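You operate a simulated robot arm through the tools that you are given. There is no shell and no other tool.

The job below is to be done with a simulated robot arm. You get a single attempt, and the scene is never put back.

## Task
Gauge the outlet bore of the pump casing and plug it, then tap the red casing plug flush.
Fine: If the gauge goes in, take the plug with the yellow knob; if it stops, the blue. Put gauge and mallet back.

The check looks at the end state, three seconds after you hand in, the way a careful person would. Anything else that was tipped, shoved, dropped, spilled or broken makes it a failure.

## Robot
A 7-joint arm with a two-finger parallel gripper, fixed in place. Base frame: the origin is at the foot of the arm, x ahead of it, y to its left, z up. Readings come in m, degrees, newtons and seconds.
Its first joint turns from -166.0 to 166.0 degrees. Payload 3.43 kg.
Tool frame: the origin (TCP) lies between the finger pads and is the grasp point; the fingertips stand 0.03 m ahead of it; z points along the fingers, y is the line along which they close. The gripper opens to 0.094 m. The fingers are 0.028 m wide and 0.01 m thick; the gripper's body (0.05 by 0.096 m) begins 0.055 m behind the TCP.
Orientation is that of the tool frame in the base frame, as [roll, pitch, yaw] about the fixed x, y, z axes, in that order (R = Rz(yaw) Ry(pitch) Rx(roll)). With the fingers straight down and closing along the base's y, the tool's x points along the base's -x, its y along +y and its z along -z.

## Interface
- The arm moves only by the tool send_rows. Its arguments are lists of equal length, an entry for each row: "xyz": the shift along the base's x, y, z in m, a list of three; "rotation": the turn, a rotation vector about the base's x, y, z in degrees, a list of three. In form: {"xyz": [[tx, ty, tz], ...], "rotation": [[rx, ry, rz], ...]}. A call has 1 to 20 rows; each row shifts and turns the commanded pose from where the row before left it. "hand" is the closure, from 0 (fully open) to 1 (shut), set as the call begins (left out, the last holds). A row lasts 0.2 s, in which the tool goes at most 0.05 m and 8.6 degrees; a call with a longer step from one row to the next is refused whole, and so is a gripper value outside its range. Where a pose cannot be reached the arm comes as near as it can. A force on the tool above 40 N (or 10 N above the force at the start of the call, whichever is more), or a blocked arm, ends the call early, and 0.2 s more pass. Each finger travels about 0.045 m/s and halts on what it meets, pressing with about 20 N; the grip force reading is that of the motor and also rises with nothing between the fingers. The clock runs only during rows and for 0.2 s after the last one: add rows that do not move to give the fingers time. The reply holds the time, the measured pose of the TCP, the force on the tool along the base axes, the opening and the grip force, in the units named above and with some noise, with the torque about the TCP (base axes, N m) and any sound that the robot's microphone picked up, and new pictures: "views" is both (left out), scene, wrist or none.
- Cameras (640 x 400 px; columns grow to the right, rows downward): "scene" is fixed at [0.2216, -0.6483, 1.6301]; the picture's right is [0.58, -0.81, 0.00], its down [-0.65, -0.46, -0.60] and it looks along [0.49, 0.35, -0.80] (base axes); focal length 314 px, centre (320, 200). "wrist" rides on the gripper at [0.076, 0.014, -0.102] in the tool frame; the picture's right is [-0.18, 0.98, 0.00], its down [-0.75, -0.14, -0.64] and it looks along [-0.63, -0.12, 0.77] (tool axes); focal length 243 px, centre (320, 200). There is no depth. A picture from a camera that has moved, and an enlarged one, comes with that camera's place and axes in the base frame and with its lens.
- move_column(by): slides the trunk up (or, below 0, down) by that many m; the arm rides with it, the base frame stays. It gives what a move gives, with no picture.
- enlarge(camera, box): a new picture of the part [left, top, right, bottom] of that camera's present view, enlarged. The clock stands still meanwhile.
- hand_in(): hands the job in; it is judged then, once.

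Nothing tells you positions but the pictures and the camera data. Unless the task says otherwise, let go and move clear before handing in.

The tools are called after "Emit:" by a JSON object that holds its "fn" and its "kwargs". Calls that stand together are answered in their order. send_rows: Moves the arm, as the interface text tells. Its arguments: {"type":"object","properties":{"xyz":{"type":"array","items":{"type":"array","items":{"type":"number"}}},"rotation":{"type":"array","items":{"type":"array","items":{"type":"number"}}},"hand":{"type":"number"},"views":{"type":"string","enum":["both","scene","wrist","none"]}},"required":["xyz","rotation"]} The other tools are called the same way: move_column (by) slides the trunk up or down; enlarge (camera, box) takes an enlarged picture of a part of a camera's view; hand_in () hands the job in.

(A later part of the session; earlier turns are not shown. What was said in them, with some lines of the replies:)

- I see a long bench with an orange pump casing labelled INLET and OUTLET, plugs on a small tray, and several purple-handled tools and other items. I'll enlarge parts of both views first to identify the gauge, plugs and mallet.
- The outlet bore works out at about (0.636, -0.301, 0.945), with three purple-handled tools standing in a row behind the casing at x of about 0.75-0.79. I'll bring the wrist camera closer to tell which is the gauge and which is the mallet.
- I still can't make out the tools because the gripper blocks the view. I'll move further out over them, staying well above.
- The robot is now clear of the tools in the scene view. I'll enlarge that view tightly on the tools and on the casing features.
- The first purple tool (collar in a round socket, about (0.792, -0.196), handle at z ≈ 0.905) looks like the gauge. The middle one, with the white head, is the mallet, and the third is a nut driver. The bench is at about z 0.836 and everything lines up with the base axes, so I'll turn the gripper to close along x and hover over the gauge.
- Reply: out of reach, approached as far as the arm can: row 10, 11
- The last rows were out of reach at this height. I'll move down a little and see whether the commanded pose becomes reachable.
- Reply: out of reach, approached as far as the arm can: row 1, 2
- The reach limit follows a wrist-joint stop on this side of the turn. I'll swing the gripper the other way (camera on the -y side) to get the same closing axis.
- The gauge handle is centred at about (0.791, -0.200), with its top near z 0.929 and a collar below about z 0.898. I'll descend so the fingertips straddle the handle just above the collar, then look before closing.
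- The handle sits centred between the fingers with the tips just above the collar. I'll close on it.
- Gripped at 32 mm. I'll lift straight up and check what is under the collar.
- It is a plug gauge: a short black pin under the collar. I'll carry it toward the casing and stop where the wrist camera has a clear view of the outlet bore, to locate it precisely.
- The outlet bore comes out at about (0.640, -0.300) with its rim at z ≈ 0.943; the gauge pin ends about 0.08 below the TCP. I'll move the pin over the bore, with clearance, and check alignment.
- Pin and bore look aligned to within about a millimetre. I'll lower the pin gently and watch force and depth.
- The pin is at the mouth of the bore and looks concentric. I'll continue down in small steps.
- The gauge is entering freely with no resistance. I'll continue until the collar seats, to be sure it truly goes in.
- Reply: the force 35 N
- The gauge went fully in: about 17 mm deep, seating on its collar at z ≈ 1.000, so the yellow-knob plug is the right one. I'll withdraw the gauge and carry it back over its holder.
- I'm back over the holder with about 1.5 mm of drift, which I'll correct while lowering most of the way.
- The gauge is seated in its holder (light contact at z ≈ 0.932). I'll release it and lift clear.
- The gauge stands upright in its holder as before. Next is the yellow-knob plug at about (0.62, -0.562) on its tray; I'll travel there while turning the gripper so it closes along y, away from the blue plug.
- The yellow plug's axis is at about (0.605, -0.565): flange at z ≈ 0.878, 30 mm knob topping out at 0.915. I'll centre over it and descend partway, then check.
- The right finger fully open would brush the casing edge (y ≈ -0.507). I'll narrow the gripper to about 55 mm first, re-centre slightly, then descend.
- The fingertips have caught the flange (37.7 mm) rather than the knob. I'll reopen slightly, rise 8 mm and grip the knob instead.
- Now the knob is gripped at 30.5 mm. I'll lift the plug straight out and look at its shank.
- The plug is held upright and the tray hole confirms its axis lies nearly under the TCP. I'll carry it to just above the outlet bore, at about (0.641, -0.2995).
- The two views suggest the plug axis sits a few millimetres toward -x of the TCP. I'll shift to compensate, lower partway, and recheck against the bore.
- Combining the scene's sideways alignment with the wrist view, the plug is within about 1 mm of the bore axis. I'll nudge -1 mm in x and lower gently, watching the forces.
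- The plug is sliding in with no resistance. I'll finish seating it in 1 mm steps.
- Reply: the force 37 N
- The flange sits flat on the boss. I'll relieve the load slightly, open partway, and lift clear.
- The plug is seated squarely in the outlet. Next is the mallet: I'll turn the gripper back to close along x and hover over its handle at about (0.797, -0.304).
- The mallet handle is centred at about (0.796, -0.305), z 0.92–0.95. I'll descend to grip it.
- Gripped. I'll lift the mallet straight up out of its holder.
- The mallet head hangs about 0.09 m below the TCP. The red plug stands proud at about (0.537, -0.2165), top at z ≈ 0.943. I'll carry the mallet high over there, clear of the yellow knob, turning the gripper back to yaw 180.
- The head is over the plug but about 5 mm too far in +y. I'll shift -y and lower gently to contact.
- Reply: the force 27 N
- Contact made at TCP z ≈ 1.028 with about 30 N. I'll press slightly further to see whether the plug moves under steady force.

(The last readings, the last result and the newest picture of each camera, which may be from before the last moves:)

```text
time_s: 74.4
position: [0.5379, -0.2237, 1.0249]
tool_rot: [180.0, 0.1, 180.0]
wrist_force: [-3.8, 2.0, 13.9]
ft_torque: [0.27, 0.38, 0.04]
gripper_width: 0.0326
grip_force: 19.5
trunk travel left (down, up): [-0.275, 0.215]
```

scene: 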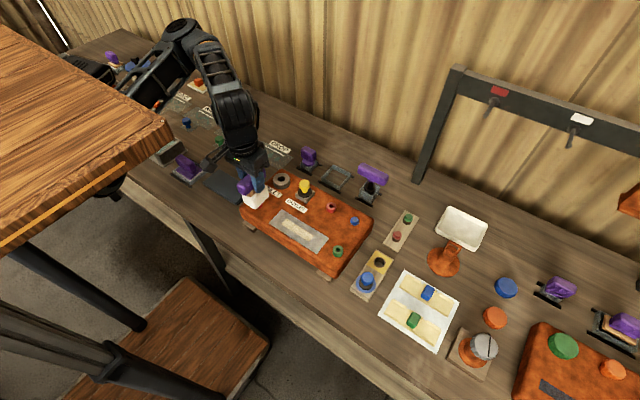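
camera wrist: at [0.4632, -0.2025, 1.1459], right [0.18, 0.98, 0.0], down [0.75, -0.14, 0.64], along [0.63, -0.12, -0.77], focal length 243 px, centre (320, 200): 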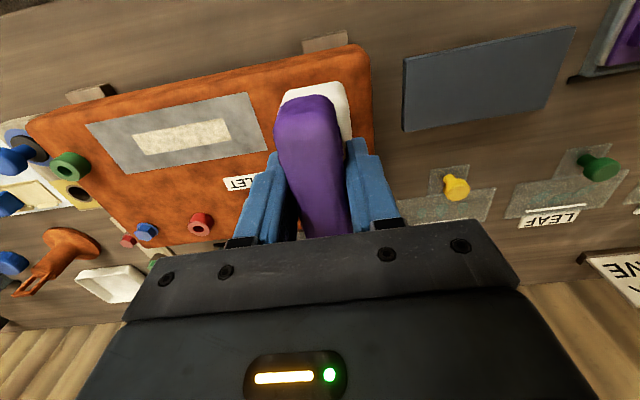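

Emit:
{"fn": "send_rows", "kwargs": {"xyz": [[0, 0, -0.0015], [0, 0, 0], [0, 0, 0]], "rotation": [[0, 0, 0], [0, 0, 0], [0, 0, 0]], "views": "none"}}

Emit:
{"fn": "send_rows", "kwargs": {"xyz": [[0, 0, -0.0015], [0, 0, 0], [0, 0, 0]], "rotation": [[0, 0, 0], [0, 0, 0], [0, 0, 0]], "views": "wrist"}}

Emit:
{"fn": "enlarge", "kwargs": {"camera": "scene", "box": [235, 160, 285, 220]}}

```text
time_s: 75.2
position: [0.5393, -0.2228, 1.0232]
tool_rot: [-179.9, 0.1, -180.0]
wrist_force: [-0.4, -2.4, 29.5]
ft_torque: [0.05, 0.12, 0.02]
gripper_width: 0.0323
grip_force: 20.8
trunk travel left (down, up): [-0.275, 0.215]
```

```text
time_s: 75.6
position: [0.5395, -0.2247, 1.0243]
tool_rot: [-179.8, 0.2, 180.0]
wrist_force: [-3.3, 3.3, 16.3]
ft_torque: [0.35, 0.3, 0.04]
gripper_width: 0.0327
grip_force: 20.2
trunk travel left (down, up): [-0.275, 0.215]
stopped in row 2: the force on the tool passed its limit at 88 N (the readings are from after the stop); the commanded pose is now the measured one
camera wrist: at [0.4635, -0.2077, 1.1261], right [0.18, 0.98, 0.0], down [0.75, -0.14, 0.65], along [0.63, -0.12, -0.76], focal length 243 px, centre (320, 200)
```

wrist: 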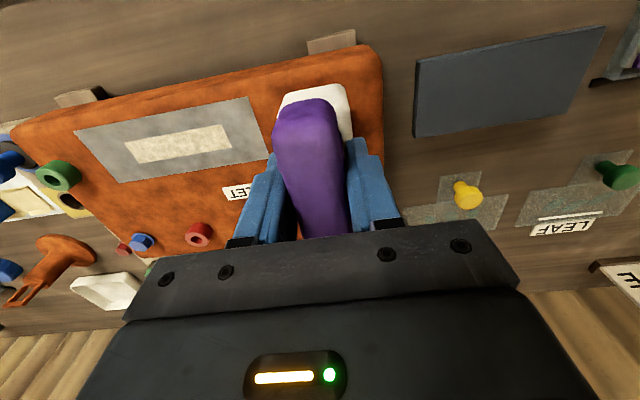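

```text
6.67 times, centred on (260, 190) of scene
camera zoom: at [0.2216, -0.6483, 1.6301], right [0.58, -0.81, 0.0], down [-0.65, -0.46, -0.6], along [0.49, 0.35, -0.8], focal length 2095 px, centre (720, 267)
```

zoom: 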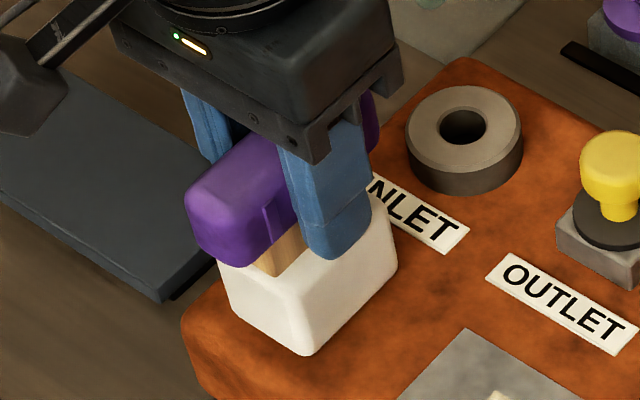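

Steady pressing only makes the mallet slip slightly in the grip; the plug doesn't move. I'll tap instead: raise 30 mm, then strike down briskly.

Emit:
{"fn": "send_rows", "kwargs": {"xyz": [[0, 0, 0.015], [0, 0, 0.015], [0, 0, 0], [0, 0, -0.015], [0, 0, -0.018]], "rotation": [[0, 0, 0], [0, 0, 0], [0, 0, 0], [0, 0, 0], [0, 0, 0]], "views": "wrist"}}

Emit:
{"fn": "enlarge", "kwargs": {"camera": "scene", "box": [235, 160, 285, 220]}}

```text
time_s: 76.8
position: [0.5384, -0.2237, 1.0214]
tool_rot: [-179.7, 0.2, -179.9]
wrist_force: [0.0, 1.8, 16.7]
ft_torque: [0.26, 0.07, 0.02]
gripper_width: 0.0325
grip_force: 19.8
trunk travel left (down, up): [-0.275, 0.215]
camera wrist: at [0.4644, -0.2081, 1.1238], right [0.18, 0.98, 0.0], down [0.75, -0.14, 0.65], along [0.63, -0.12, -0.76], focal length 243 px, centre (320, 200)
```

wrist: 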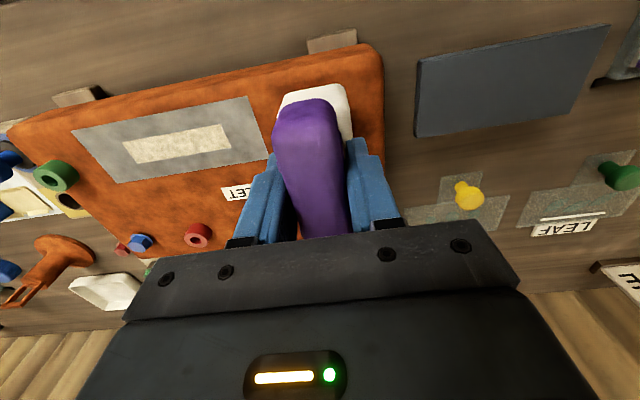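

```text
6.67 times, centred on (260, 190) of scene
camera zoom: at [0.2216, -0.6483, 1.6301], right [0.58, -0.81, 0.0], down [-0.65, -0.46, -0.6], along [0.49, 0.35, -0.8], focal length 2095 px, centre (720, 267)
```

zoom: 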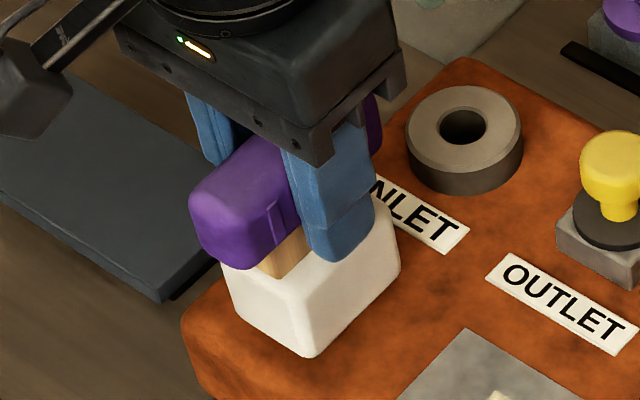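

Emit:
{"fn": "send_rows", "kwargs": {"xyz": [[0, 0, 0.02], [0, 0.01, 0.02], [0.01, 0.04, 0], [0, 0.02, 0], [0, 0, 0]], "rotation": [[0, 0, 0], [0, 0, 0], [0, 0, 0], [0, 0, 0], [0, 0, 0]], "views": "wrist"}}

Emit:
{"fn": "enlarge", "kwargs": {"camera": "scene", "box": [240, 180, 290, 220]}}

Emit:
{"fn": "enlarge", "kwargs": {"camera": "scene", "box": [220, 130, 300, 220]}}

```text
time_s: 78.0
position: [0.5433, -0.16, 1.0613]
tool_rot: [-179.8, 0.0, 178.1]
wrist_force: [-0.5, 0.1, -3.8]
ft_torque: [-0.01, 0.02, 0.01]
gripper_width: 0.0324
grip_force: 19.9
trunk travel left (down, up): [-0.275, 0.215]
camera wrist: at [0.4693, -0.1422, 1.164], right [0.22, 0.98, 0.0], down [0.75, -0.16, 0.64], along [0.63, -0.14, -0.77], focal length 243 px, centre (320, 200)
```

wrist: 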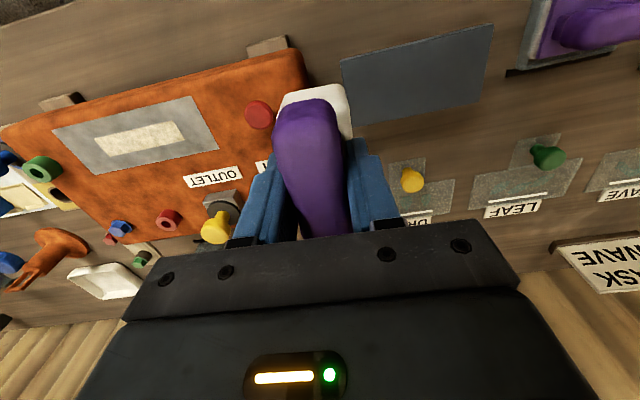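

```text
10.00 times, centred on (265, 200) of scene
camera zoom: at [0.2216, -0.6483, 1.6301], right [0.58, -0.81, 0.0], down [-0.65, -0.46, -0.6], along [0.49, 0.35, -0.8], focal length 3142 px, centre (870, 200)
```

zoom: 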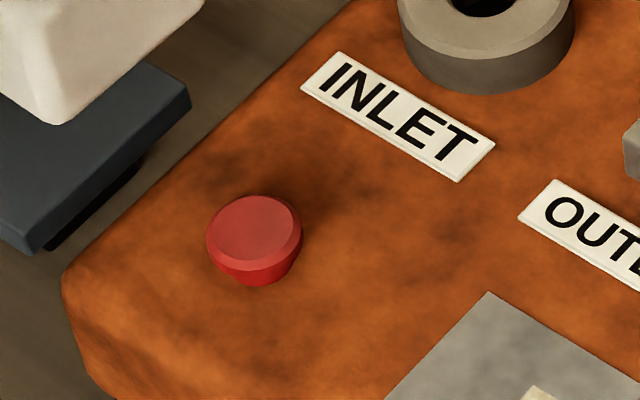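

```text
4.44 times, centred on (260, 175) of scene
camera zoom: at [0.2216, -0.6483, 1.6301], right [0.58, -0.81, 0.0], down [-0.65, -0.46, -0.6], along [0.49, 0.35, -0.8], focal length 1397 px, centre (587, 311)
```

zoom: 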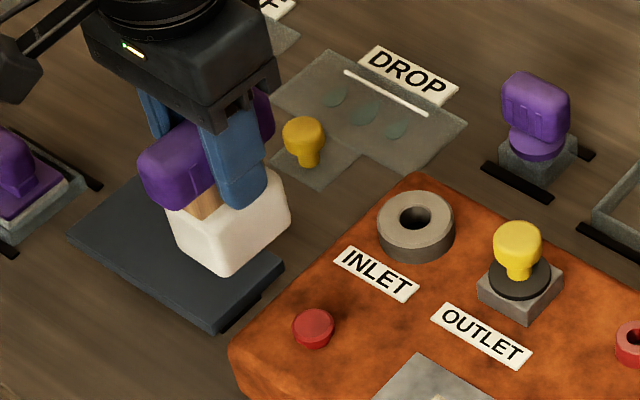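

The tap drove the plug in by about 2 mm; roughly 10 mm still stands proud. I'll return over it and keep tapping, a bit more briskly.

Emit:
{"fn": "send_rows", "kwargs": {"xyz": [[0, -0.03, 0], [-0.01, -0.04, 0], [0, 0, 0], [0, 0, 0], [0, 0, -0.02], [0, 0, -0.026]], "rotation": [[0, 0, 0], [0, 0, 0], [0, 0, 0], [0, 0, 0], [0, 0, 0], [0, 0, 0]], "views": "none"}}

Emit:
{"fn": "enlarge", "kwargs": {"camera": "scene", "box": [235, 160, 285, 220]}}

```text
time_s: 79.4
position: [0.5404, -0.2208, 1.02]
tool_rot: [-179.5, 0.4, -180.0]
wrist_force: [-0.3, 9.4, 109.4]
ft_torque: [1.64, 0.53, -0.01]
gripper_width: 0.0329
grip_force: 20.2
trunk travel left (down, up): [-0.275, 0.215]
```

```text
6.67 times, centred on (260, 190) of scene
camera zoom: at [0.2216, -0.6483, 1.6301], right [0.58, -0.81, 0.0], down [-0.65, -0.46, -0.6], along [0.49, 0.35, -0.8], focal length 2095 px, centre (720, 267)
```

zoom: 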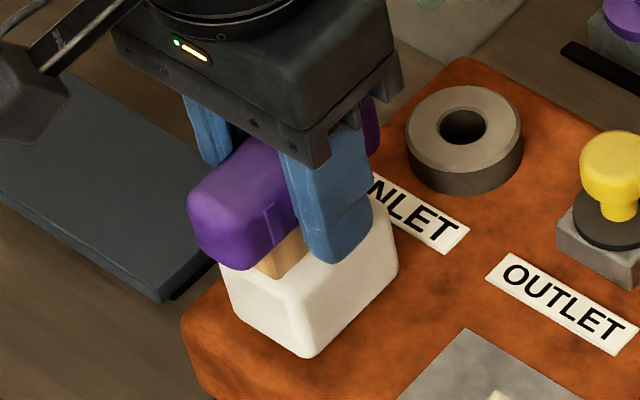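

Solid contact now (109 N). The torque suggests the plug sits about 7 mm to +y of the head centre, so I'll raise, re-centre and check progress.

Emit:
{"fn": "send_rows", "kwargs": {"xyz": [[0, 0, 0.01], [0, 0, 0.015], [-0.003, 0.006, 0.015], [0, 0, 0]], "rotation": [[0, 0, 0], [0, 0, 0], [0, 0, 0], [0, 0, 0]], "views": "wrist"}}

Emit:
{"fn": "enlarge", "kwargs": {"camera": "scene", "box": [235, 150, 285, 220]}}

```text
time_s: 80.4
position: [0.5355, -0.2163, 1.0537]
tool_rot: [-179.9, 0.0, 180.0]
wrist_force: [0.1, -0.1, -4.1]
ft_torque: [0.0, -0.01, -0.01]
gripper_width: 0.0324
grip_force: 20.0
trunk travel left (down, up): [-0.275, 0.215]
camera wrist: at [0.4615, -0.2017, 1.1561], right [0.18, 0.98, 0.0], down [0.75, -0.14, 0.64], along [0.63, -0.12, -0.77], focal length 243 px, centre (320, 200)
```

wrist: 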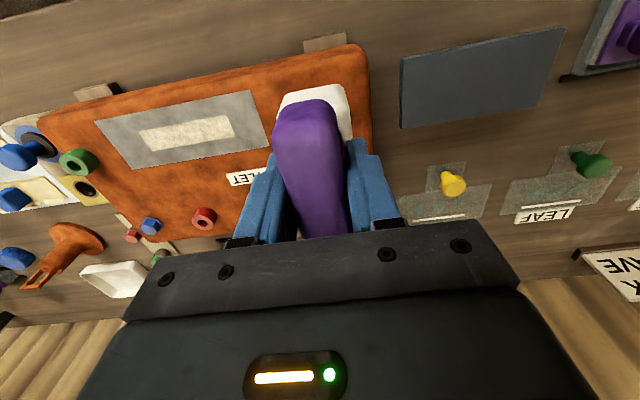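

```text
5.71 times, centred on (260, 185) of scene
camera zoom: at [0.2216, -0.6483, 1.6301], right [0.58, -0.81, 0.0], down [-0.65, -0.46, -0.6], along [0.49, 0.35, -0.8], focal length 1796 px, centre (663, 286)
```

zoom: 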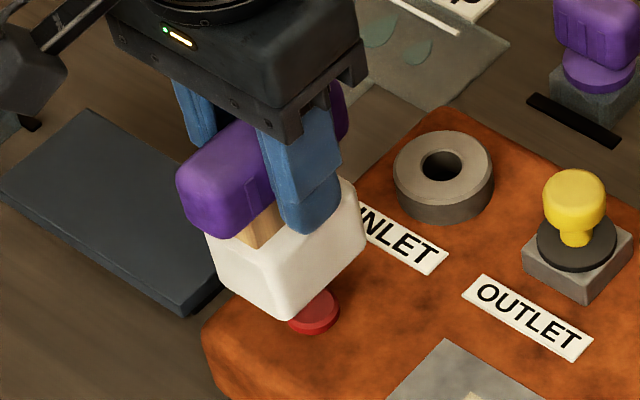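

Emit:
{"fn": "send_rows", "kwargs": {"xyz": [[0.003, -0.005, 0], [0, 0, 0], [0, 0, -0.015], [0, 0, -0.026], [0, 0, 0.01], [0, 0, 0.02], [0, 0, 0.015], [0, 0, 0]], "rotation": [[0, 0, 0], [0, 0, 0], [0, 0, 0], [0, 0, 0], [0, 0, 0], [0, 0, 0], [0, 0, 0], [0, 0, 0]], "views": "wrist"}}

Emit:
{"fn": "enlarge", "kwargs": {"camera": "scene", "box": [235, 150, 285, 220]}}

```text
time_s: 82.2
position: [0.5402, -0.2227, 1.058]
tool_rot: [180.0, 0.2, 180.0]
wrist_force: [-0.3, -0.2, -4.5]
ft_torque: [-0.01, 0.02, -0.03]
gripper_width: 0.0326
grip_force: 19.8
trunk travel left (down, up): [-0.275, 0.215]
camera wrist: at [0.4653, -0.2075, 1.1607], right [0.18, 0.98, 0.0], down [0.75, -0.14, 0.64], along [0.63, -0.12, -0.76], focal length 243 px, centre (320, 200)
```

wrist: 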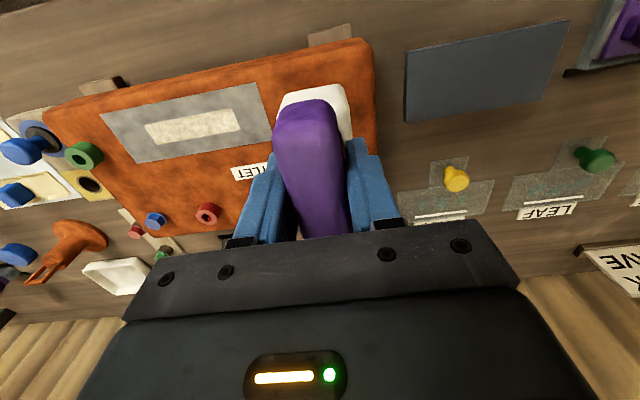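

```text
5.71 times, centred on (260, 185) of scene
camera zoom: at [0.2216, -0.6483, 1.6301], right [0.58, -0.81, 0.0], down [-0.65, -0.46, -0.6], along [0.49, 0.35, -0.8], focal length 1796 px, centre (663, 286)
```

zoom: 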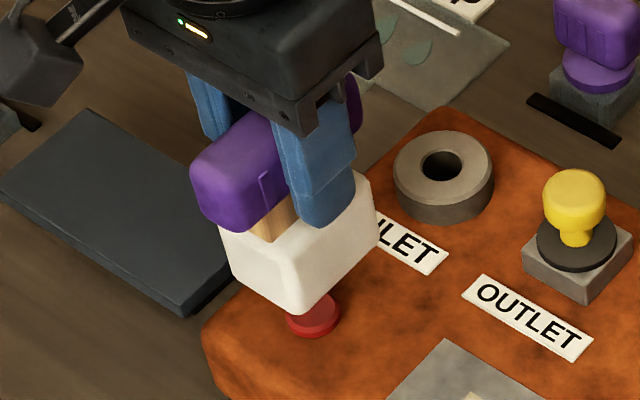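

Emit:
{"fn": "enlarge", "kwargs": {"camera": "scene", "box": [245, 188, 275, 218]}}

```text
13.33 times, centred on (260, 203) of scene
camera zoom: at [0.2216, -0.6483, 1.6301], right [0.58, -0.81, 0.0], down [-0.65, -0.46, -0.6], along [0.49, 0.35, -0.8], focal length 4190 px, centre (1120, 160)
```

zoom: 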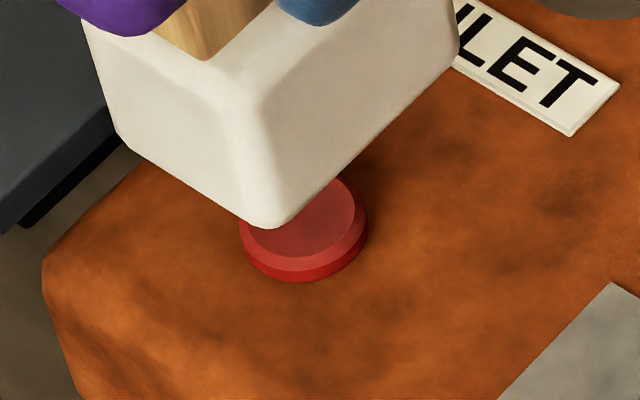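

The plug is now almost down: only its cap rim shows. I'll give another tap and compare.

Emit:
{"fn": "send_rows", "kwargs": {"xyz": [[-0.001, 0.001, 0], [0, 0, -0.018], [0, 0, -0.028], [0, 0, 0.012], [0, 0, 0.02], [0, 0, 0.014], [0, 0, 0]], "rotation": [[0, 0, 0], [0, 0, 0], [0, 0, 0], [0, 0, 0], [0, 0, 0], [0, 0, 0], [0, 0, 0]], "views": "none"}}

Emit:
{"fn": "enlarge", "kwargs": {"camera": "scene", "box": [245, 188, 275, 218]}}

```text
time_s: 83.8
position: [0.5381, -0.2199, 1.0584]
tool_rot: [-179.9, 0.1, -180.0]
wrist_force: [0.1, 0.3, -4.4]
ft_torque: [0.01, 0.0, -0.02]
gripper_width: 0.0326
grip_force: 19.8
trunk travel left (down, up): [-0.275, 0.215]
```

```text
13.33 times, centred on (260, 203) of scene
camera zoom: at [0.2216, -0.6483, 1.6301], right [0.58, -0.81, 0.0], down [-0.65, -0.46, -0.6], along [0.49, 0.35, -0.8], focal length 4190 px, centre (1120, 160)
```

zoom: 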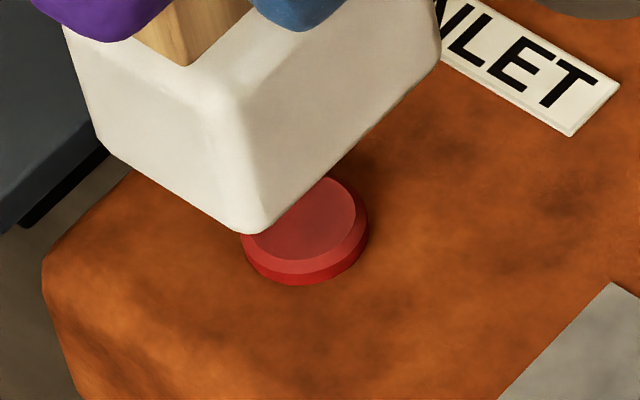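

It moved slightly again (about 1 mm). I'll repeat with a deeper stroke.

Emit:
{"fn": "send_rows", "kwargs": {"xyz": [[0, 0, -0.018], [0, 0, -0.032], [0, 0, 0.016], [0, 0, 0.02], [0, 0, 0.014], [0, 0, 0]], "rotation": [[0, 0, 0], [0, 0, 0], [0, 0, 0], [0, 0, 0], [0, 0, 0], [0, 0, 0]], "views": "none"}}

Emit:
{"fn": "enlarge", "kwargs": {"camera": "scene", "box": [245, 188, 275, 218]}}

```text
time_s: 85.2
position: [0.5378, -0.2211, 1.0568]
tool_rot: [-179.7, 0.2, -180.0]
wrist_force: [-0.1, -0.1, -4.4]
ft_torque: [-0.02, 0.02, 0.02]
gripper_width: 0.0326
grip_force: 20.0
trunk travel left (down, up): [-0.275, 0.215]
```

```text
13.33 times, centred on (260, 203) of scene
camera zoom: at [0.2216, -0.6483, 1.6301], right [0.58, -0.81, 0.0], down [-0.65, -0.46, -0.6], along [0.49, 0.35, -0.8], focal length 4190 px, centre (1120, 160)
```

zoom: 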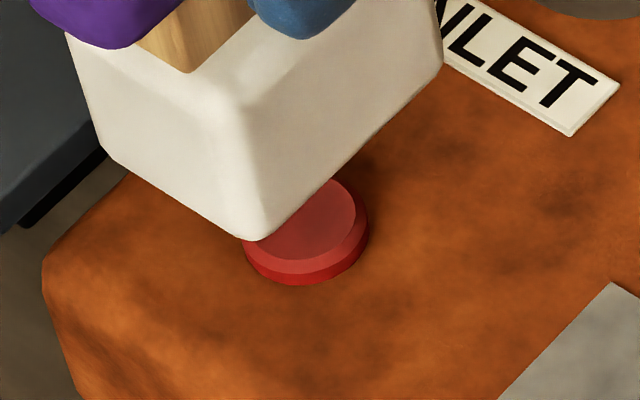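

Emit:
{"fn": "send_rows", "kwargs": {"xyz": [[0, 0, -0.02], [0, 0, -0.02], [0, 0, -0.006], [0, 0, 0]], "rotation": [[0, 0, 0], [0, 0, 0], [0, 0, 0], [0, 0, 0]], "views": "none"}}

Emit:
{"fn": "enlarge", "kwargs": {"camera": "scene", "box": [235, 160, 285, 220]}}

```text
time_s: 86.2
position: [0.5382, -0.2219, 1.0126]
tool_rot: [-179.7, 0.3, 179.9]
wrist_force: [1.8, 4.1, 37.0]
ft_torque: [0.54, 0.01, 0.02]
gripper_width: 0.0326
grip_force: 19.6
trunk travel left (down, up): [-0.275, 0.215]
```

```text
6.67 times, centred on (260, 190) of scene
camera zoom: at [0.2216, -0.6483, 1.6301], right [0.58, -0.81, 0.0], down [-0.65, -0.46, -0.6], along [0.49, 0.35, -0.8], focal length 2095 px, centre (720, 267)
```

zoom: 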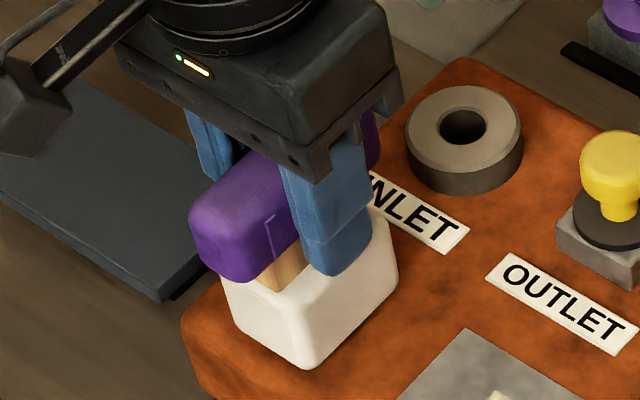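

Emit:
{"fn": "send_rows", "kwargs": {"xyz": [[0, 0, 0.02], [0, 0, 0.02], [0, 0.003, 0], [0, 0, -0.048], [0, 0, 0]], "rotation": [[0, 0, 0], [0, 0, 0], [0, 0, 0], [0, 0, 0], [0, 0, 0]], "views": "none"}}

Emit:
{"fn": "enlarge", "kwargs": {"camera": "scene", "box": [235, 160, 285, 220]}}

```text
time_s: 87.4
position: [0.5392, -0.2187, 1.0145]
tool_rot: [-179.1, 1.1, -179.8]
wrist_force: [-4.5, 6.9, 39.0]
ft_torque: [0.69, 0.32, 0.01]
gripper_width: 0.0329
grip_force: 20.2
trunk travel left (down, up): [-0.275, 0.215]
stopped in row 5: the force on the tool passed its limit at 217 N (the readings are from after the stop); the commanded pose is now the measured one
```

```text
6.67 times, centred on (260, 190) of scene
camera zoom: at [0.2216, -0.6483, 1.6301], right [0.58, -0.81, 0.0], down [-0.65, -0.46, -0.6], along [0.49, 0.35, -0.8], focal length 2095 px, centre (720, 267)
```

zoom: 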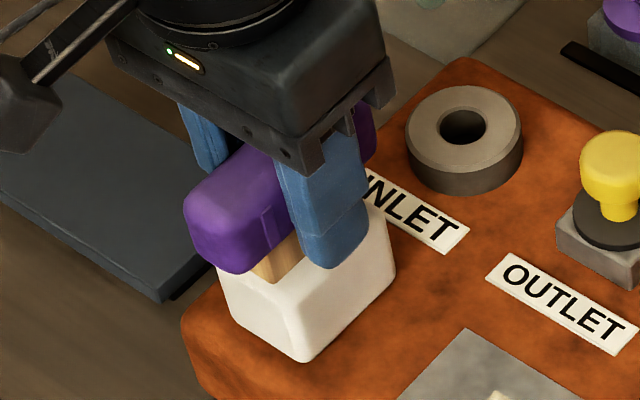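

The strike hit a hard stop (217 N), so the plug appears fully home. I'll raise, undo the small tilt that was taken over, and inspect the plug.

Emit:
{"fn": "send_rows", "kwargs": {"xyz": [[0, 0, 0.02], [0, 0, 0.03], [0.01, 0.03, 0.01], [0, 0.03, 0], [0, 0, 0]], "rotation": [[0, 0, 0], [0.9, 1.1, -0.2], [0, 0, 0], [0, 0, 0], [0, 0, 0]], "views": "both"}}

Emit:
{"fn": "enlarge", "kwargs": {"camera": "scene", "box": [245, 188, 275, 218]}}

Emit:
{"fn": "enlarge", "kwargs": {"camera": "wrist", "box": [230, 60, 330, 140]}}

```text
time_s: 88.6
position: [0.5479, -0.1635, 1.068]
tool_rot: [179.7, -0.5, 178.9]
wrist_force: [-0.4, 0.1, -4.9]
ft_torque: [-0.01, -0.02, 0.04]
gripper_width: 0.0326
grip_force: 20.0
trunk travel left (down, up): [-0.275, 0.215]
camera wrist: at [0.4742, -0.148, 1.1711], right [0.2, 0.98, 0.0], down [0.76, -0.16, 0.64], along [0.62, -0.13, -0.77], focal length 243 px, centre (320, 200)
```

scene: 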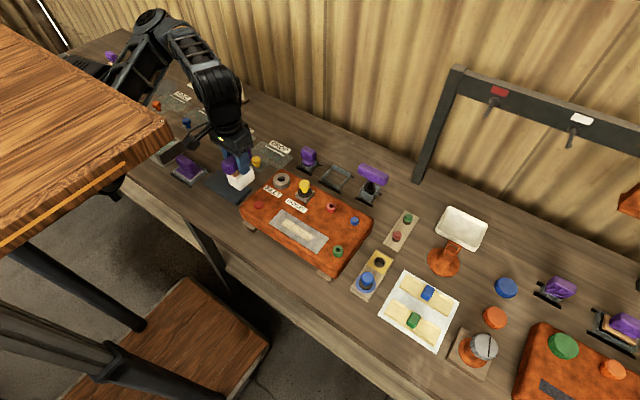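
wrist: 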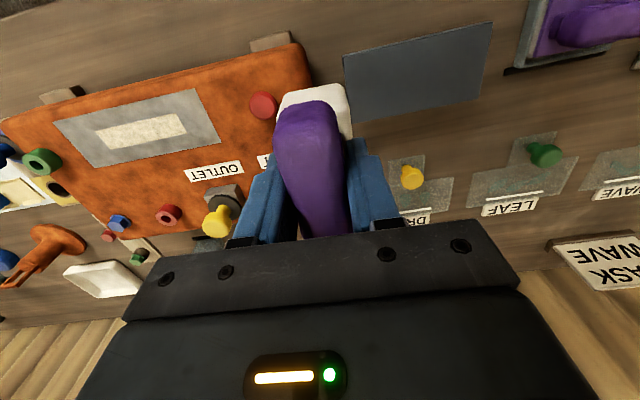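

```text
13.33 times, centred on (260, 203) of scene
camera zoom: at [0.2216, -0.6483, 1.6301], right [0.58, -0.81, 0.0], down [-0.65, -0.46, -0.6], along [0.49, 0.35, -0.8], focal length 4190 px, centre (1120, 160)
```

zoom: 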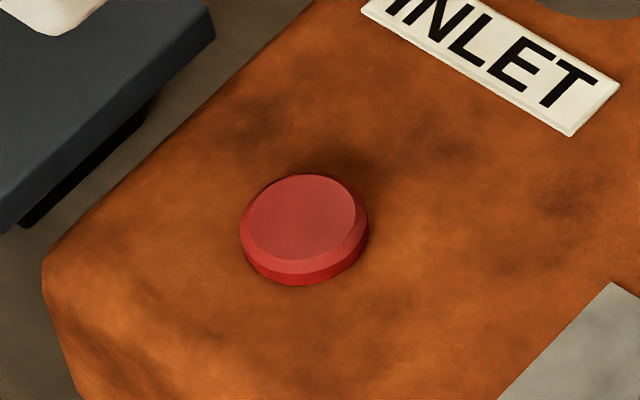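

```text
5.00 times, centred on (280, 100) of wrist
camera zoom: at [0.4742, -0.148, 1.1711], right [0.2, 0.98, 0.0], down [0.76, -0.16, 0.64], along [0.62, -0.13, -0.77], focal length 1213 px, centre (520, 700)
```

zoom: 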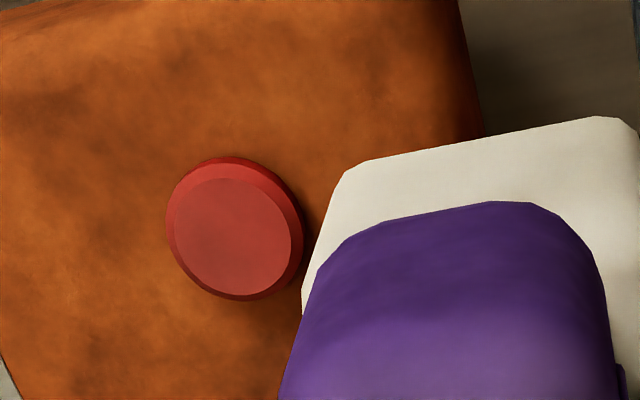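

The cap now sits down against the casing with no gap, and the casing hasn't shifted. I'll carry the mallet back over its holder, high and turning to the original orientation.

Emit:
{"fn": "send_rows", "kwargs": {"xyz": [[0, 0, 0.03], [0.01, -0.01, 0.02], [0.0216, -0.0119, 0], [0.0216, -0.0119, 0], [0.0216, -0.0119, 0], [0.0216, -0.0119, 0], [0.0216, -0.0119, 0], [0.0216, -0.0119, 0], [0.0216, -0.0119, 0], [0.0216, -0.0119, 0], [0.0216, -0.0119, 0], [0.0216, -0.0119, 0], [0.0216, -0.0119, 0], [0, 0, 0], [0, 0, 0]], "rotation": [[0, 0, 0], [0, 0, 0], [0, 0, 8.18], [0, 0, 8.18], [0, 0, 8.18], [0, 0, 8.18], [0, 0, 8.18], [0, 0, 8.18], [0, 0, 8.18], [0, 0, 8.18], [0, 0, 8.18], [0, 0, 8.18], [0, 0, 8.2], [0, 0, 0], [0, 0, 0]]}}

Emit:
{"fn": "enlarge", "kwargs": {"camera": "scene", "box": [302, 90, 372, 200]}}

Emit:
{"fn": "enlarge", "kwargs": {"camera": "wrist", "box": [220, 0, 420, 240]}}

```text
time_s: 91.8
position: [0.7978, -0.2986, 1.1181]
tool_rot: [179.8, -0.4, -90.0]
wrist_force: [-0.7, -0.8, -4.5]
ft_torque: [0.01, 0.01, 0.0]
gripper_width: 0.0323
grip_force: 19.7
trunk travel left (down, up): [-0.275, 0.215]
camera wrist: at [0.7849, -0.3746, 1.2221], right [-0.98, 0.18, 0.0], down [0.14, 0.76, 0.64], along [0.12, 0.63, -0.77], focal length 243 px, centre (320, 200)
```

scene: 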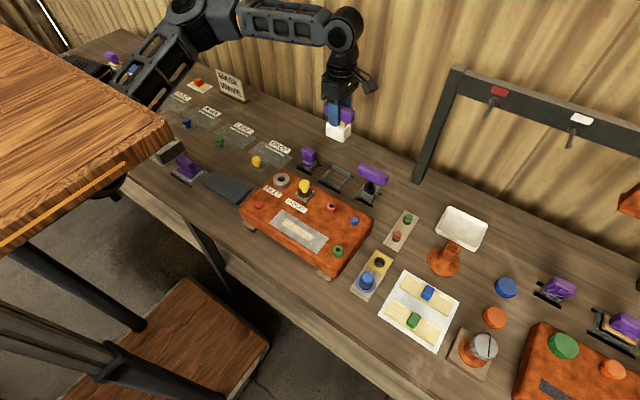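
wrist: 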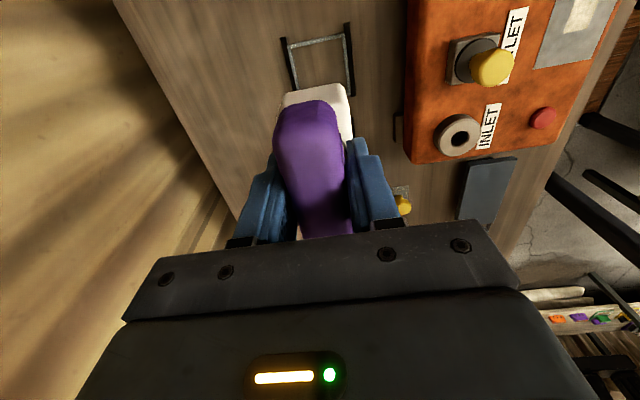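

```text
3.64 times, centred on (337, 145) of scene
camera zoom: at [0.2216, -0.6483, 1.6301], right [0.58, -0.81, 0.0], down [-0.65, -0.46, -0.6], along [0.49, 0.35, -0.8], focal length 1143 px, centre (258, 400)
```

zoom: 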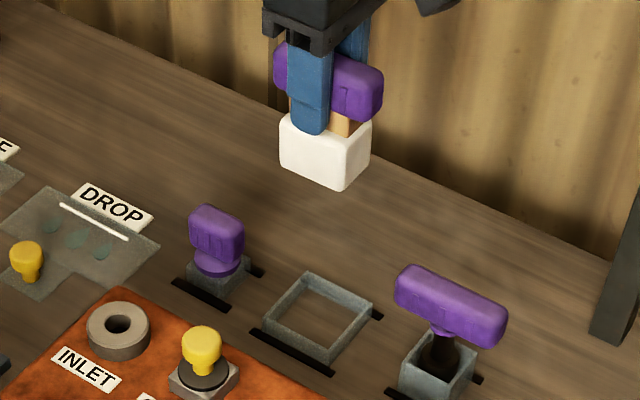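

```text
1.67 times, centred on (320, 120) of wrist
camera zoom: at [0.7849, -0.3746, 1.2221], right [-0.98, 0.18, 0.0], down [0.14, 0.76, 0.64], along [0.12, 0.63, -0.77], focal length 404 px, centre (320, 333)
```

zoom: 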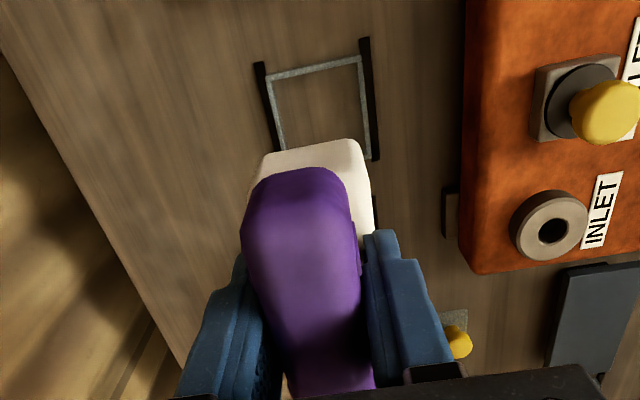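

Emit:
{"fn": "send_rows", "kwargs": {"xyz": [[-0.003, -0.0058, 0], [0, 0, -0.03], [0, 0, -0.04], [0, 0, -0.03], [0, 0, 0], [0, 0, 0]], "rotation": [[0.4, -0.2, -0.1], [0, 0, 0], [0, 0, 0], [0, 0, 0], [0, 0, 0], [0, 0, 0]], "views": "wrist"}}

Emit:
{"fn": "enlarge", "kwargs": {"camera": "scene", "box": [307, 130, 362, 200]}}

Emit:
{"fn": "enlarge", "kwargs": {"camera": "wrist", "box": [240, 40, 400, 160]}}

```text
time_s: 93.2
position: [0.7947, -0.3066, 1.0191]
tool_rot: [179.9, 0.0, -90.2]
wrist_force: [0.1, -1.1, -4.3]
ft_torque: [0.01, -0.01, -0.02]
gripper_width: 0.0323
grip_force: 19.5
trunk travel left (down, up): [-0.275, 0.215]
camera wrist: at [0.7814, -0.3815, 1.1219], right [-0.98, 0.19, 0.0], down [0.14, 0.75, 0.64], along [0.12, 0.63, -0.77], focal length 243 px, centre (320, 200)
```

wrist: 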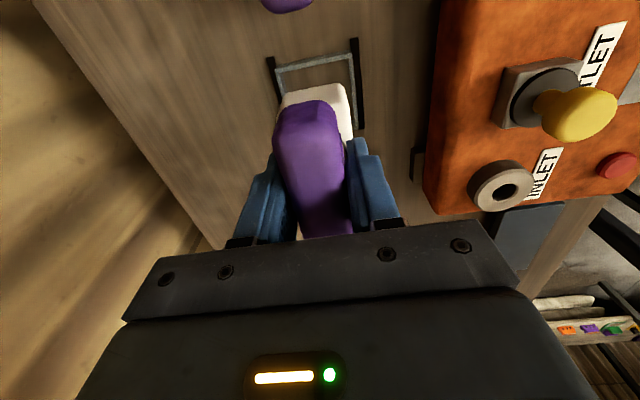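

```text
5.71 times, centred on (334, 165) of scene
camera zoom: at [0.2216, -0.6483, 1.6301], right [0.58, -0.81, 0.0], down [-0.65, -0.46, -0.6], along [0.49, 0.35, -0.8], focal length 1796 px, centre (237, 400)
```

zoom: 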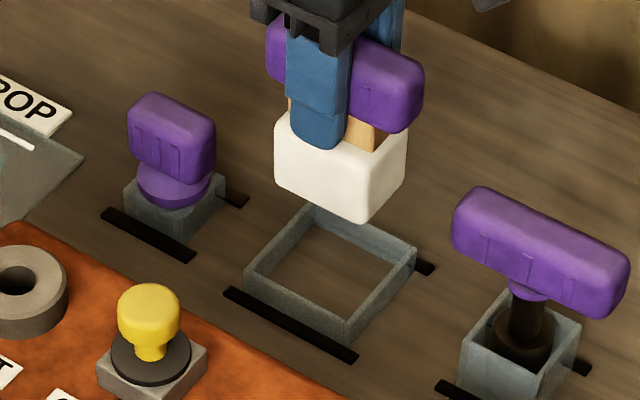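

```text
3.33 times, centred on (320, 100) of wrist
camera zoom: at [0.7814, -0.3815, 1.1219], right [-0.98, 0.19, 0.0], down [0.14, 0.75, 0.64], along [0.12, 0.63, -0.77], focal length 809 px, centre (320, 533)
```

zoom: 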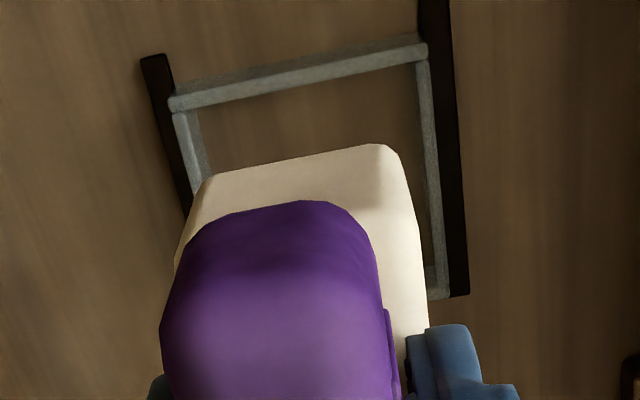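

Emit:
{"fn": "send_rows", "kwargs": {"xyz": [[-0.0008, 0.002, -0.015], [0, 0, -0.015], [0, 0, 0], [0, 0, 0]], "rotation": [[0, 0, 0.1], [0, 0, 0], [0, 0, 0], [0, 0, 0]], "views": "wrist"}}

Emit:
{"fn": "enlarge", "kwargs": {"camera": "scene", "box": [312, 145, 357, 190]}}

```text
time_s: 94.2
position: [0.7919, -0.3029, 0.9883]
tool_rot: [-180.0, 0.0, -90.1]
wrist_force: [-0.3, 0.5, -3.5]
ft_torque: [0.02, 0.0, 0.01]
gripper_width: 0.0322
grip_force: 19.4
trunk travel left (down, up): [-0.275, 0.215]
camera wrist: at [0.7803, -0.379, 1.0918], right [-0.98, 0.19, 0.0], down [0.14, 0.75, 0.64], along [0.12, 0.63, -0.77], focal length 243 px, centre (320, 200)
```

wrist: 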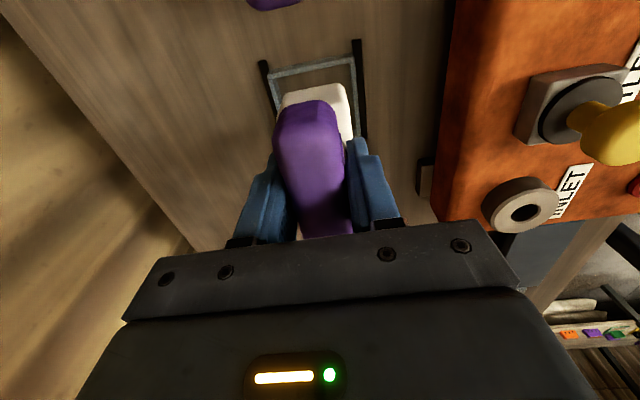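

```text
8.89 times, centred on (334, 168) of scene
camera zoom: at [0.2216, -0.6483, 1.6301], right [0.58, -0.81, 0.0], down [-0.65, -0.46, -0.6], along [0.49, 0.35, -0.8], focal length 2793 px, centre (191, 489)
```

zoom: 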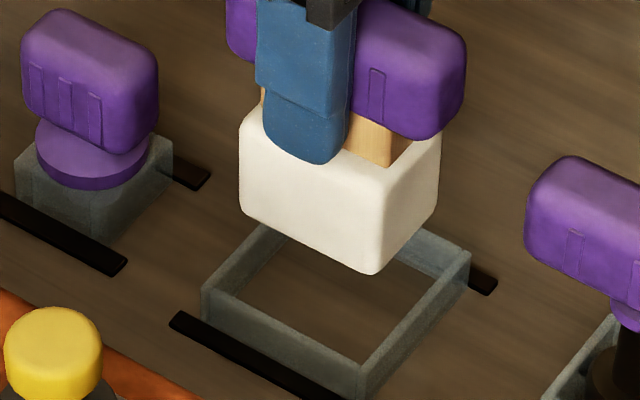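

Head and holder are aligned within about 1 mm. I'll lower the mallet in.

Emit:
{"fn": "send_rows", "kwargs": {"xyz": [[0.0005, -0.0003, -0.01], [0, 0, -0.01], [0, 0, -0.01], [0, 0, -0.006], [0, 0, 0]], "rotation": [[0, 0, 0], [0, 0, 0], [0, 0, 0], [0, 0, 0], [0, 0, 0]], "views": "none"}}

Emit:
{"fn": "enlarge", "kwargs": {"camera": "scene", "box": [312, 145, 357, 190]}}

```text
time_s: 95.4
position: [0.7956, -0.3037, 0.9539]
tool_rot: [179.9, 0.0, -90.1]
wrist_force: [-0.7, 0.6, -3.8]
ft_torque: [-0.02, -0.03, 0.02]
gripper_width: 0.0323
grip_force: 20.0
trunk travel left (down, up): [-0.275, 0.215]
```

```text
8.89 times, centred on (334, 168) of scene
camera zoom: at [0.2216, -0.6483, 1.6301], right [0.58, -0.81, 0.0], down [-0.65, -0.46, -0.6], along [0.49, 0.35, -0.8], focal length 2793 px, centre (191, 489)
```

zoom: 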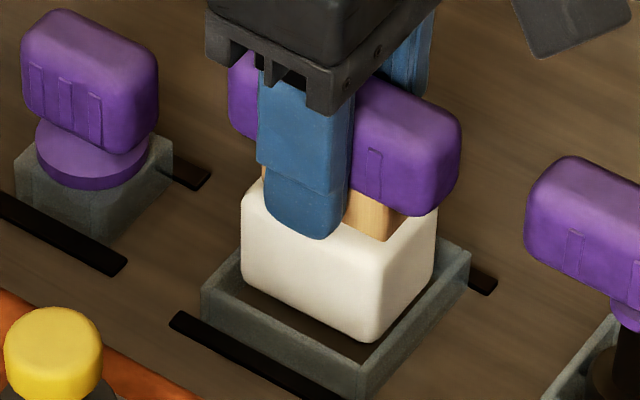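

Emit:
{"fn": "send_rows", "kwargs": {"xyz": [[0, 0, -0.003], [0, 0, -0.003], [0, 0, -0.003], [0, 0, -0.002], [0, 0, 0]], "rotation": [[0, 0, 0], [0, 0, 0], [0, 0, 0], [0, 0, 0], [0, 0, 0]], "views": "none"}}

Emit:
{"fn": "send_rows", "kwargs": {"xyz": [[0, 0, -0.002], [0, 0, -0.002], [0, 0, 0]], "rotation": [[0, 0, 0], [0, 0, 0], [0, 0, 0]], "views": "none"}}

Emit:
{"fn": "enlarge", "kwargs": {"camera": "scene", "box": [312, 145, 357, 190]}}

```text
time_s: 96.6
position: [0.7955, -0.304, 0.9419]
tool_rot: [179.9, 0.0, -90.2]
wrist_force: [0.6, 0.0, -3.8]
ft_torque: [0.04, 0.0, 0.0]
gripper_width: 0.0326
grip_force: 20.2
trunk travel left (down, up): [-0.275, 0.215]
```

```text
time_s: 97.4
position: [0.7949, -0.3031, 0.9394]
tool_rot: [-180.0, 0.0, -90.2]
wrist_force: [-2.7, 2.0, 7.7]
ft_torque: [0.44, 0.22, 0.06]
gripper_width: 0.0327
grip_force: 19.6
trunk travel left (down, up): [-0.275, 0.215]
```

```text
8.89 times, centred on (334, 168) of scene
camera zoom: at [0.2216, -0.6483, 1.6301], right [0.58, -0.81, 0.0], down [-0.65, -0.46, -0.6], along [0.49, 0.35, -0.8], focal length 2793 px, centre (191, 489)
```

zoom: 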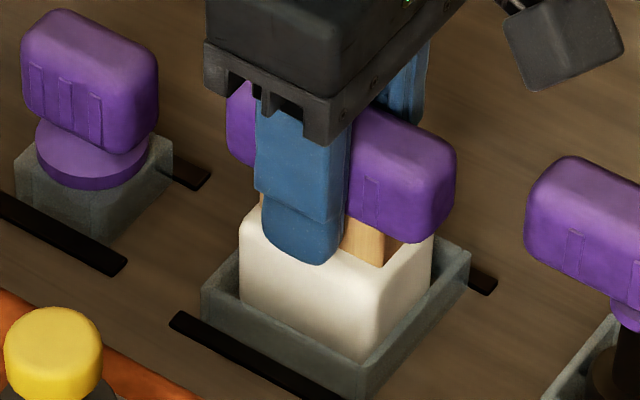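

Light contact at z ≈ 0.939, and the handle is back at its original place in the view, so the mallet is seated. I'll release and lift clear.

Emit:
{"fn": "send_rows", "kwargs": {"xyz": [[0, 0, 0.001], [0, 0, 0]], "rotation": [[0, 0, 0], [0, 0, 0]], "views": "none"}}

Emit:
{"fn": "send_rows", "kwargs": {"xyz": [[0, 0, 0], [0, 0, 0], [0, 0, 0], [0, 0, 0], [0, 0, 0], [0, 0, 0.01], [0, 0, 0.03], [0, 0, 0.04], [0, 0, 0.04], [0, 0, 0.02], [0, 0, 0]], "rotation": [[0, 0, 0], [0, 0, 0], [0, 0, 0], [0, 0, 0], [0, 0, 0], [0, 0, 0], [0, 0, 0], [0, 0, 0], [0, 0, 0], [0, 0, 0], [0, 0, 0]], "hand": 0}}

Emit:
{"fn": "enlarge", "kwargs": {"camera": "scene", "box": [292, 135, 396, 205]}}

Emit:
{"fn": "enlarge", "kwargs": {"camera": "scene", "box": [240, 165, 380, 265]}}

Emit:
{"fn": "enlarge", "kwargs": {"camera": "wrist", "box": [240, 0, 640, 250]}}

```text
time_s: 98.0
position: [0.7947, -0.3039, 0.9396]
tool_rot: [180.0, 0.0, -90.2]
wrist_force: [2.1, 0.8, 5.5]
ft_torque: [0.27, -0.22, -0.07]
gripper_width: 0.0325
grip_force: 19.8
trunk travel left (down, up): [-0.275, 0.215]
```

```text
time_s: 100.4
position: [0.7943, -0.3072, 1.0783]
tool_rot: [179.9, 0.0, -90.2]
wrist_force: [-0.5, 0.1, -0.1]
ft_torque: [0.0, 0.0, 0.02]
gripper_width: 0.0937
grip_force: 0.0
trunk travel left (down, up): [-0.275, 0.215]
camera wrist: at [0.7807, -0.3825, 1.1811], right [-0.98, 0.19, 0.0], down [0.14, 0.75, 0.64], along [0.12, 0.63, -0.77], focal length 243 px, centre (320, 200)
```

scene: 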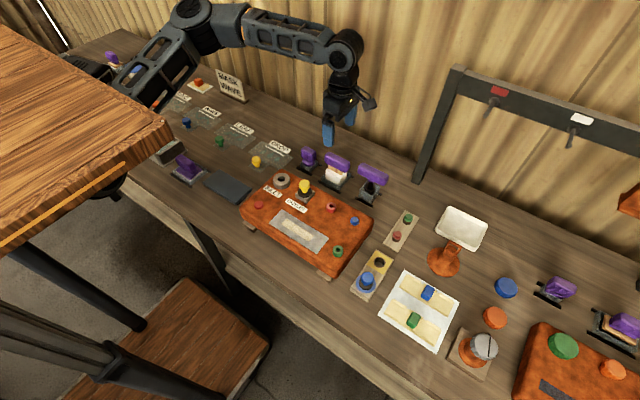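
wrist: 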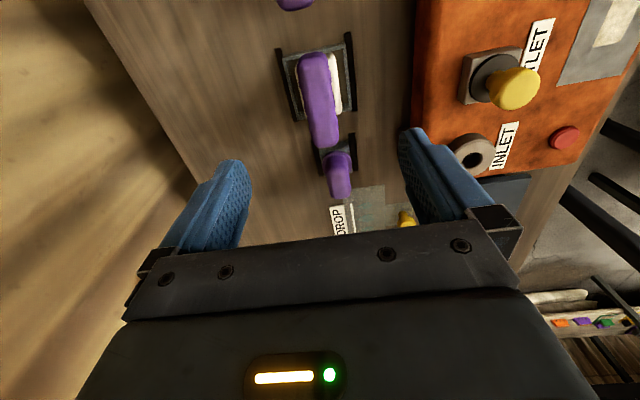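

```text
5.71 times, centred on (344, 170) of scene
camera zoom: at [0.2216, -0.6483, 1.6301], right [0.58, -0.81, 0.0], down [-0.65, -0.46, -0.6], along [0.49, 0.35, -0.8], focal length 1796 px, centre (183, 371)
```

zoom: 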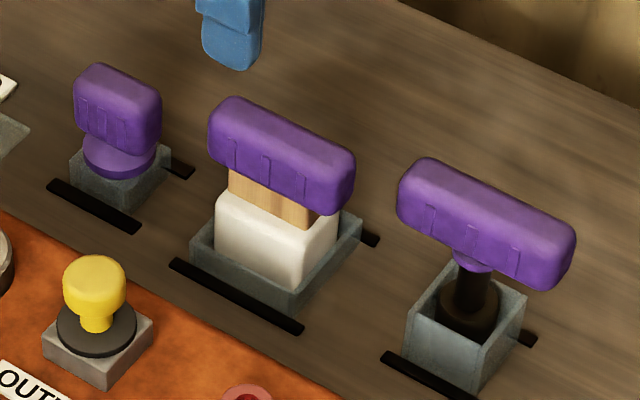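

```text
4.00 times, centred on (310, 215) of scene
camera zoom: at [0.2216, -0.6483, 1.6301], right [0.58, -0.81, 0.0], down [-0.65, -0.46, -0.6], along [0.49, 0.35, -0.8], focal length 1257 px, centre (360, 140)
```

zoom: 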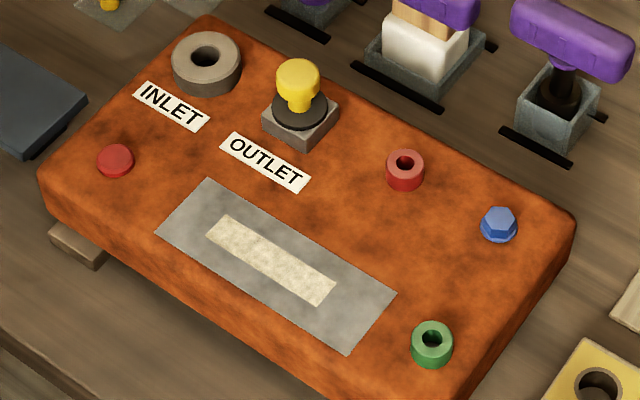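

```text
1.60 times, centred on (440, 125) of wrist
camera zoom: at [0.7807, -0.3825, 1.1811], right [-0.98, 0.19, 0.0], down [0.14, 0.75, 0.64], along [0.12, 0.63, -0.77], focal length 388 px, centre (128, 320)
```

zoom: 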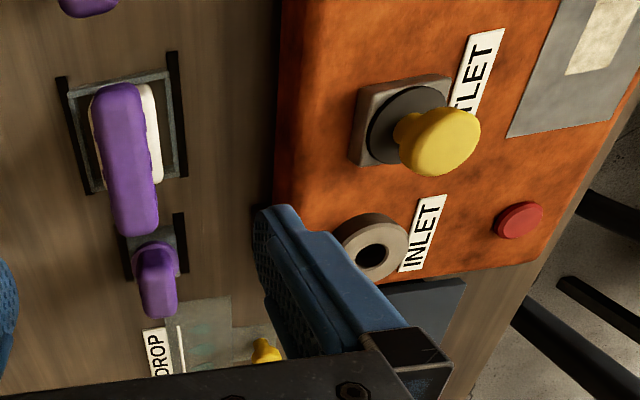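

The mallet and gauge stand exactly as at the start, and nothing else appears disturbed. I'll check the red plug and yellow plug closely from this angle before handing in.

Emit:
{"fn": "enlarge", "kwargs": {"camera": "wrist", "box": [540, 115, 600, 160]}}

Emit:
{"fn": "enlarge", "kwargs": {"camera": "wrist", "box": [450, 40, 550, 115]}}

Emit:
{"fn": "enlarge", "kwargs": {"camera": "scene", "box": [248, 192, 270, 214]}}

```text
8.89 times, centred on (570, 138) of wrist
camera zoom: at [0.7807, -0.3825, 1.1811], right [-0.98, 0.19, 0.0], down [0.14, 0.75, 0.64], along [0.12, 0.63, -0.77], focal length 2157 px, centre (-1902, 756)
```

zoom: 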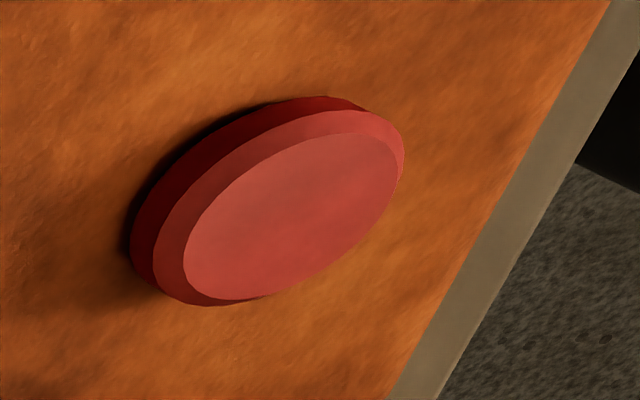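

```text
5.33 times, centred on (500, 78) of wrist
camera zoom: at [0.7807, -0.3825, 1.1811], right [-0.98, 0.19, 0.0], down [0.14, 0.75, 0.64], along [0.12, 0.63, -0.77], focal length 1294 px, centre (-640, 853)
```

zoom: 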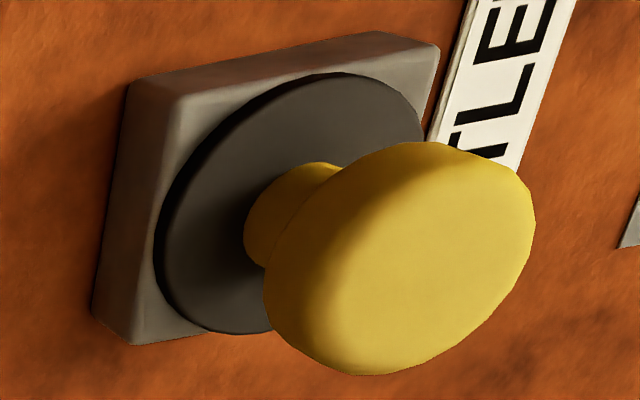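

```text
16.00 times, centred on (259, 203) of scene
camera zoom: at [0.2216, -0.6483, 1.6301], right [0.58, -0.81, 0.0], down [-0.65, -0.46, -0.6], along [0.49, 0.35, -0.8], focal length 5028 px, centre (1296, 152)
```

zoom: 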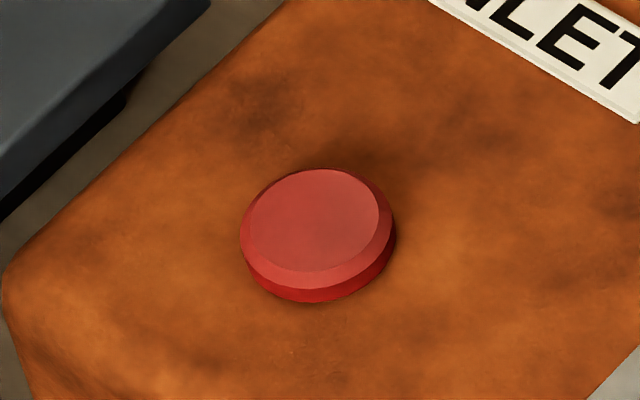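

Everything checks out:
- **Outlet:** the gauge went in, so the yellow-knob plug is in the bore with its flange flat on the boss.
- **Red plug:** tapped home until it met a hard stop, with its cap down on the casing.
- **Tools:** gauge and mallet are back in their holders, and the gripper is open and clear.

I'm handing in now.

Emit:
{"fn": "hand_in", "kwargs": {}}

```text
The job is handed in.
```

The gauge went fully into the outlet bore, so I plugged it with the yellow-knob plug. I then tapped the red casing plug home and put the gauge and mallet back. The job is handed in; I haven't been given a result.

- **Outlet plug:** the yellow-knob plug sits upright in the bore with its flange on the boss.
- **Red plug:** I drove it down about 10 mm with the mallet until it stopped hard and its cap met the casing. The last strike peaked at 217 N. I saw no visible gap, only a thin dark line under one edge that I took for shadow.
- **Gauge and mallet:** both stand in their holders as they did at the start. The mallet slipped a few millimetres in the grip during tapping, but it went back into its holder cleanly.
- **Everything else:** the casing did not shift, and I saw nothing tipped or moved. The gripper is open and clear.
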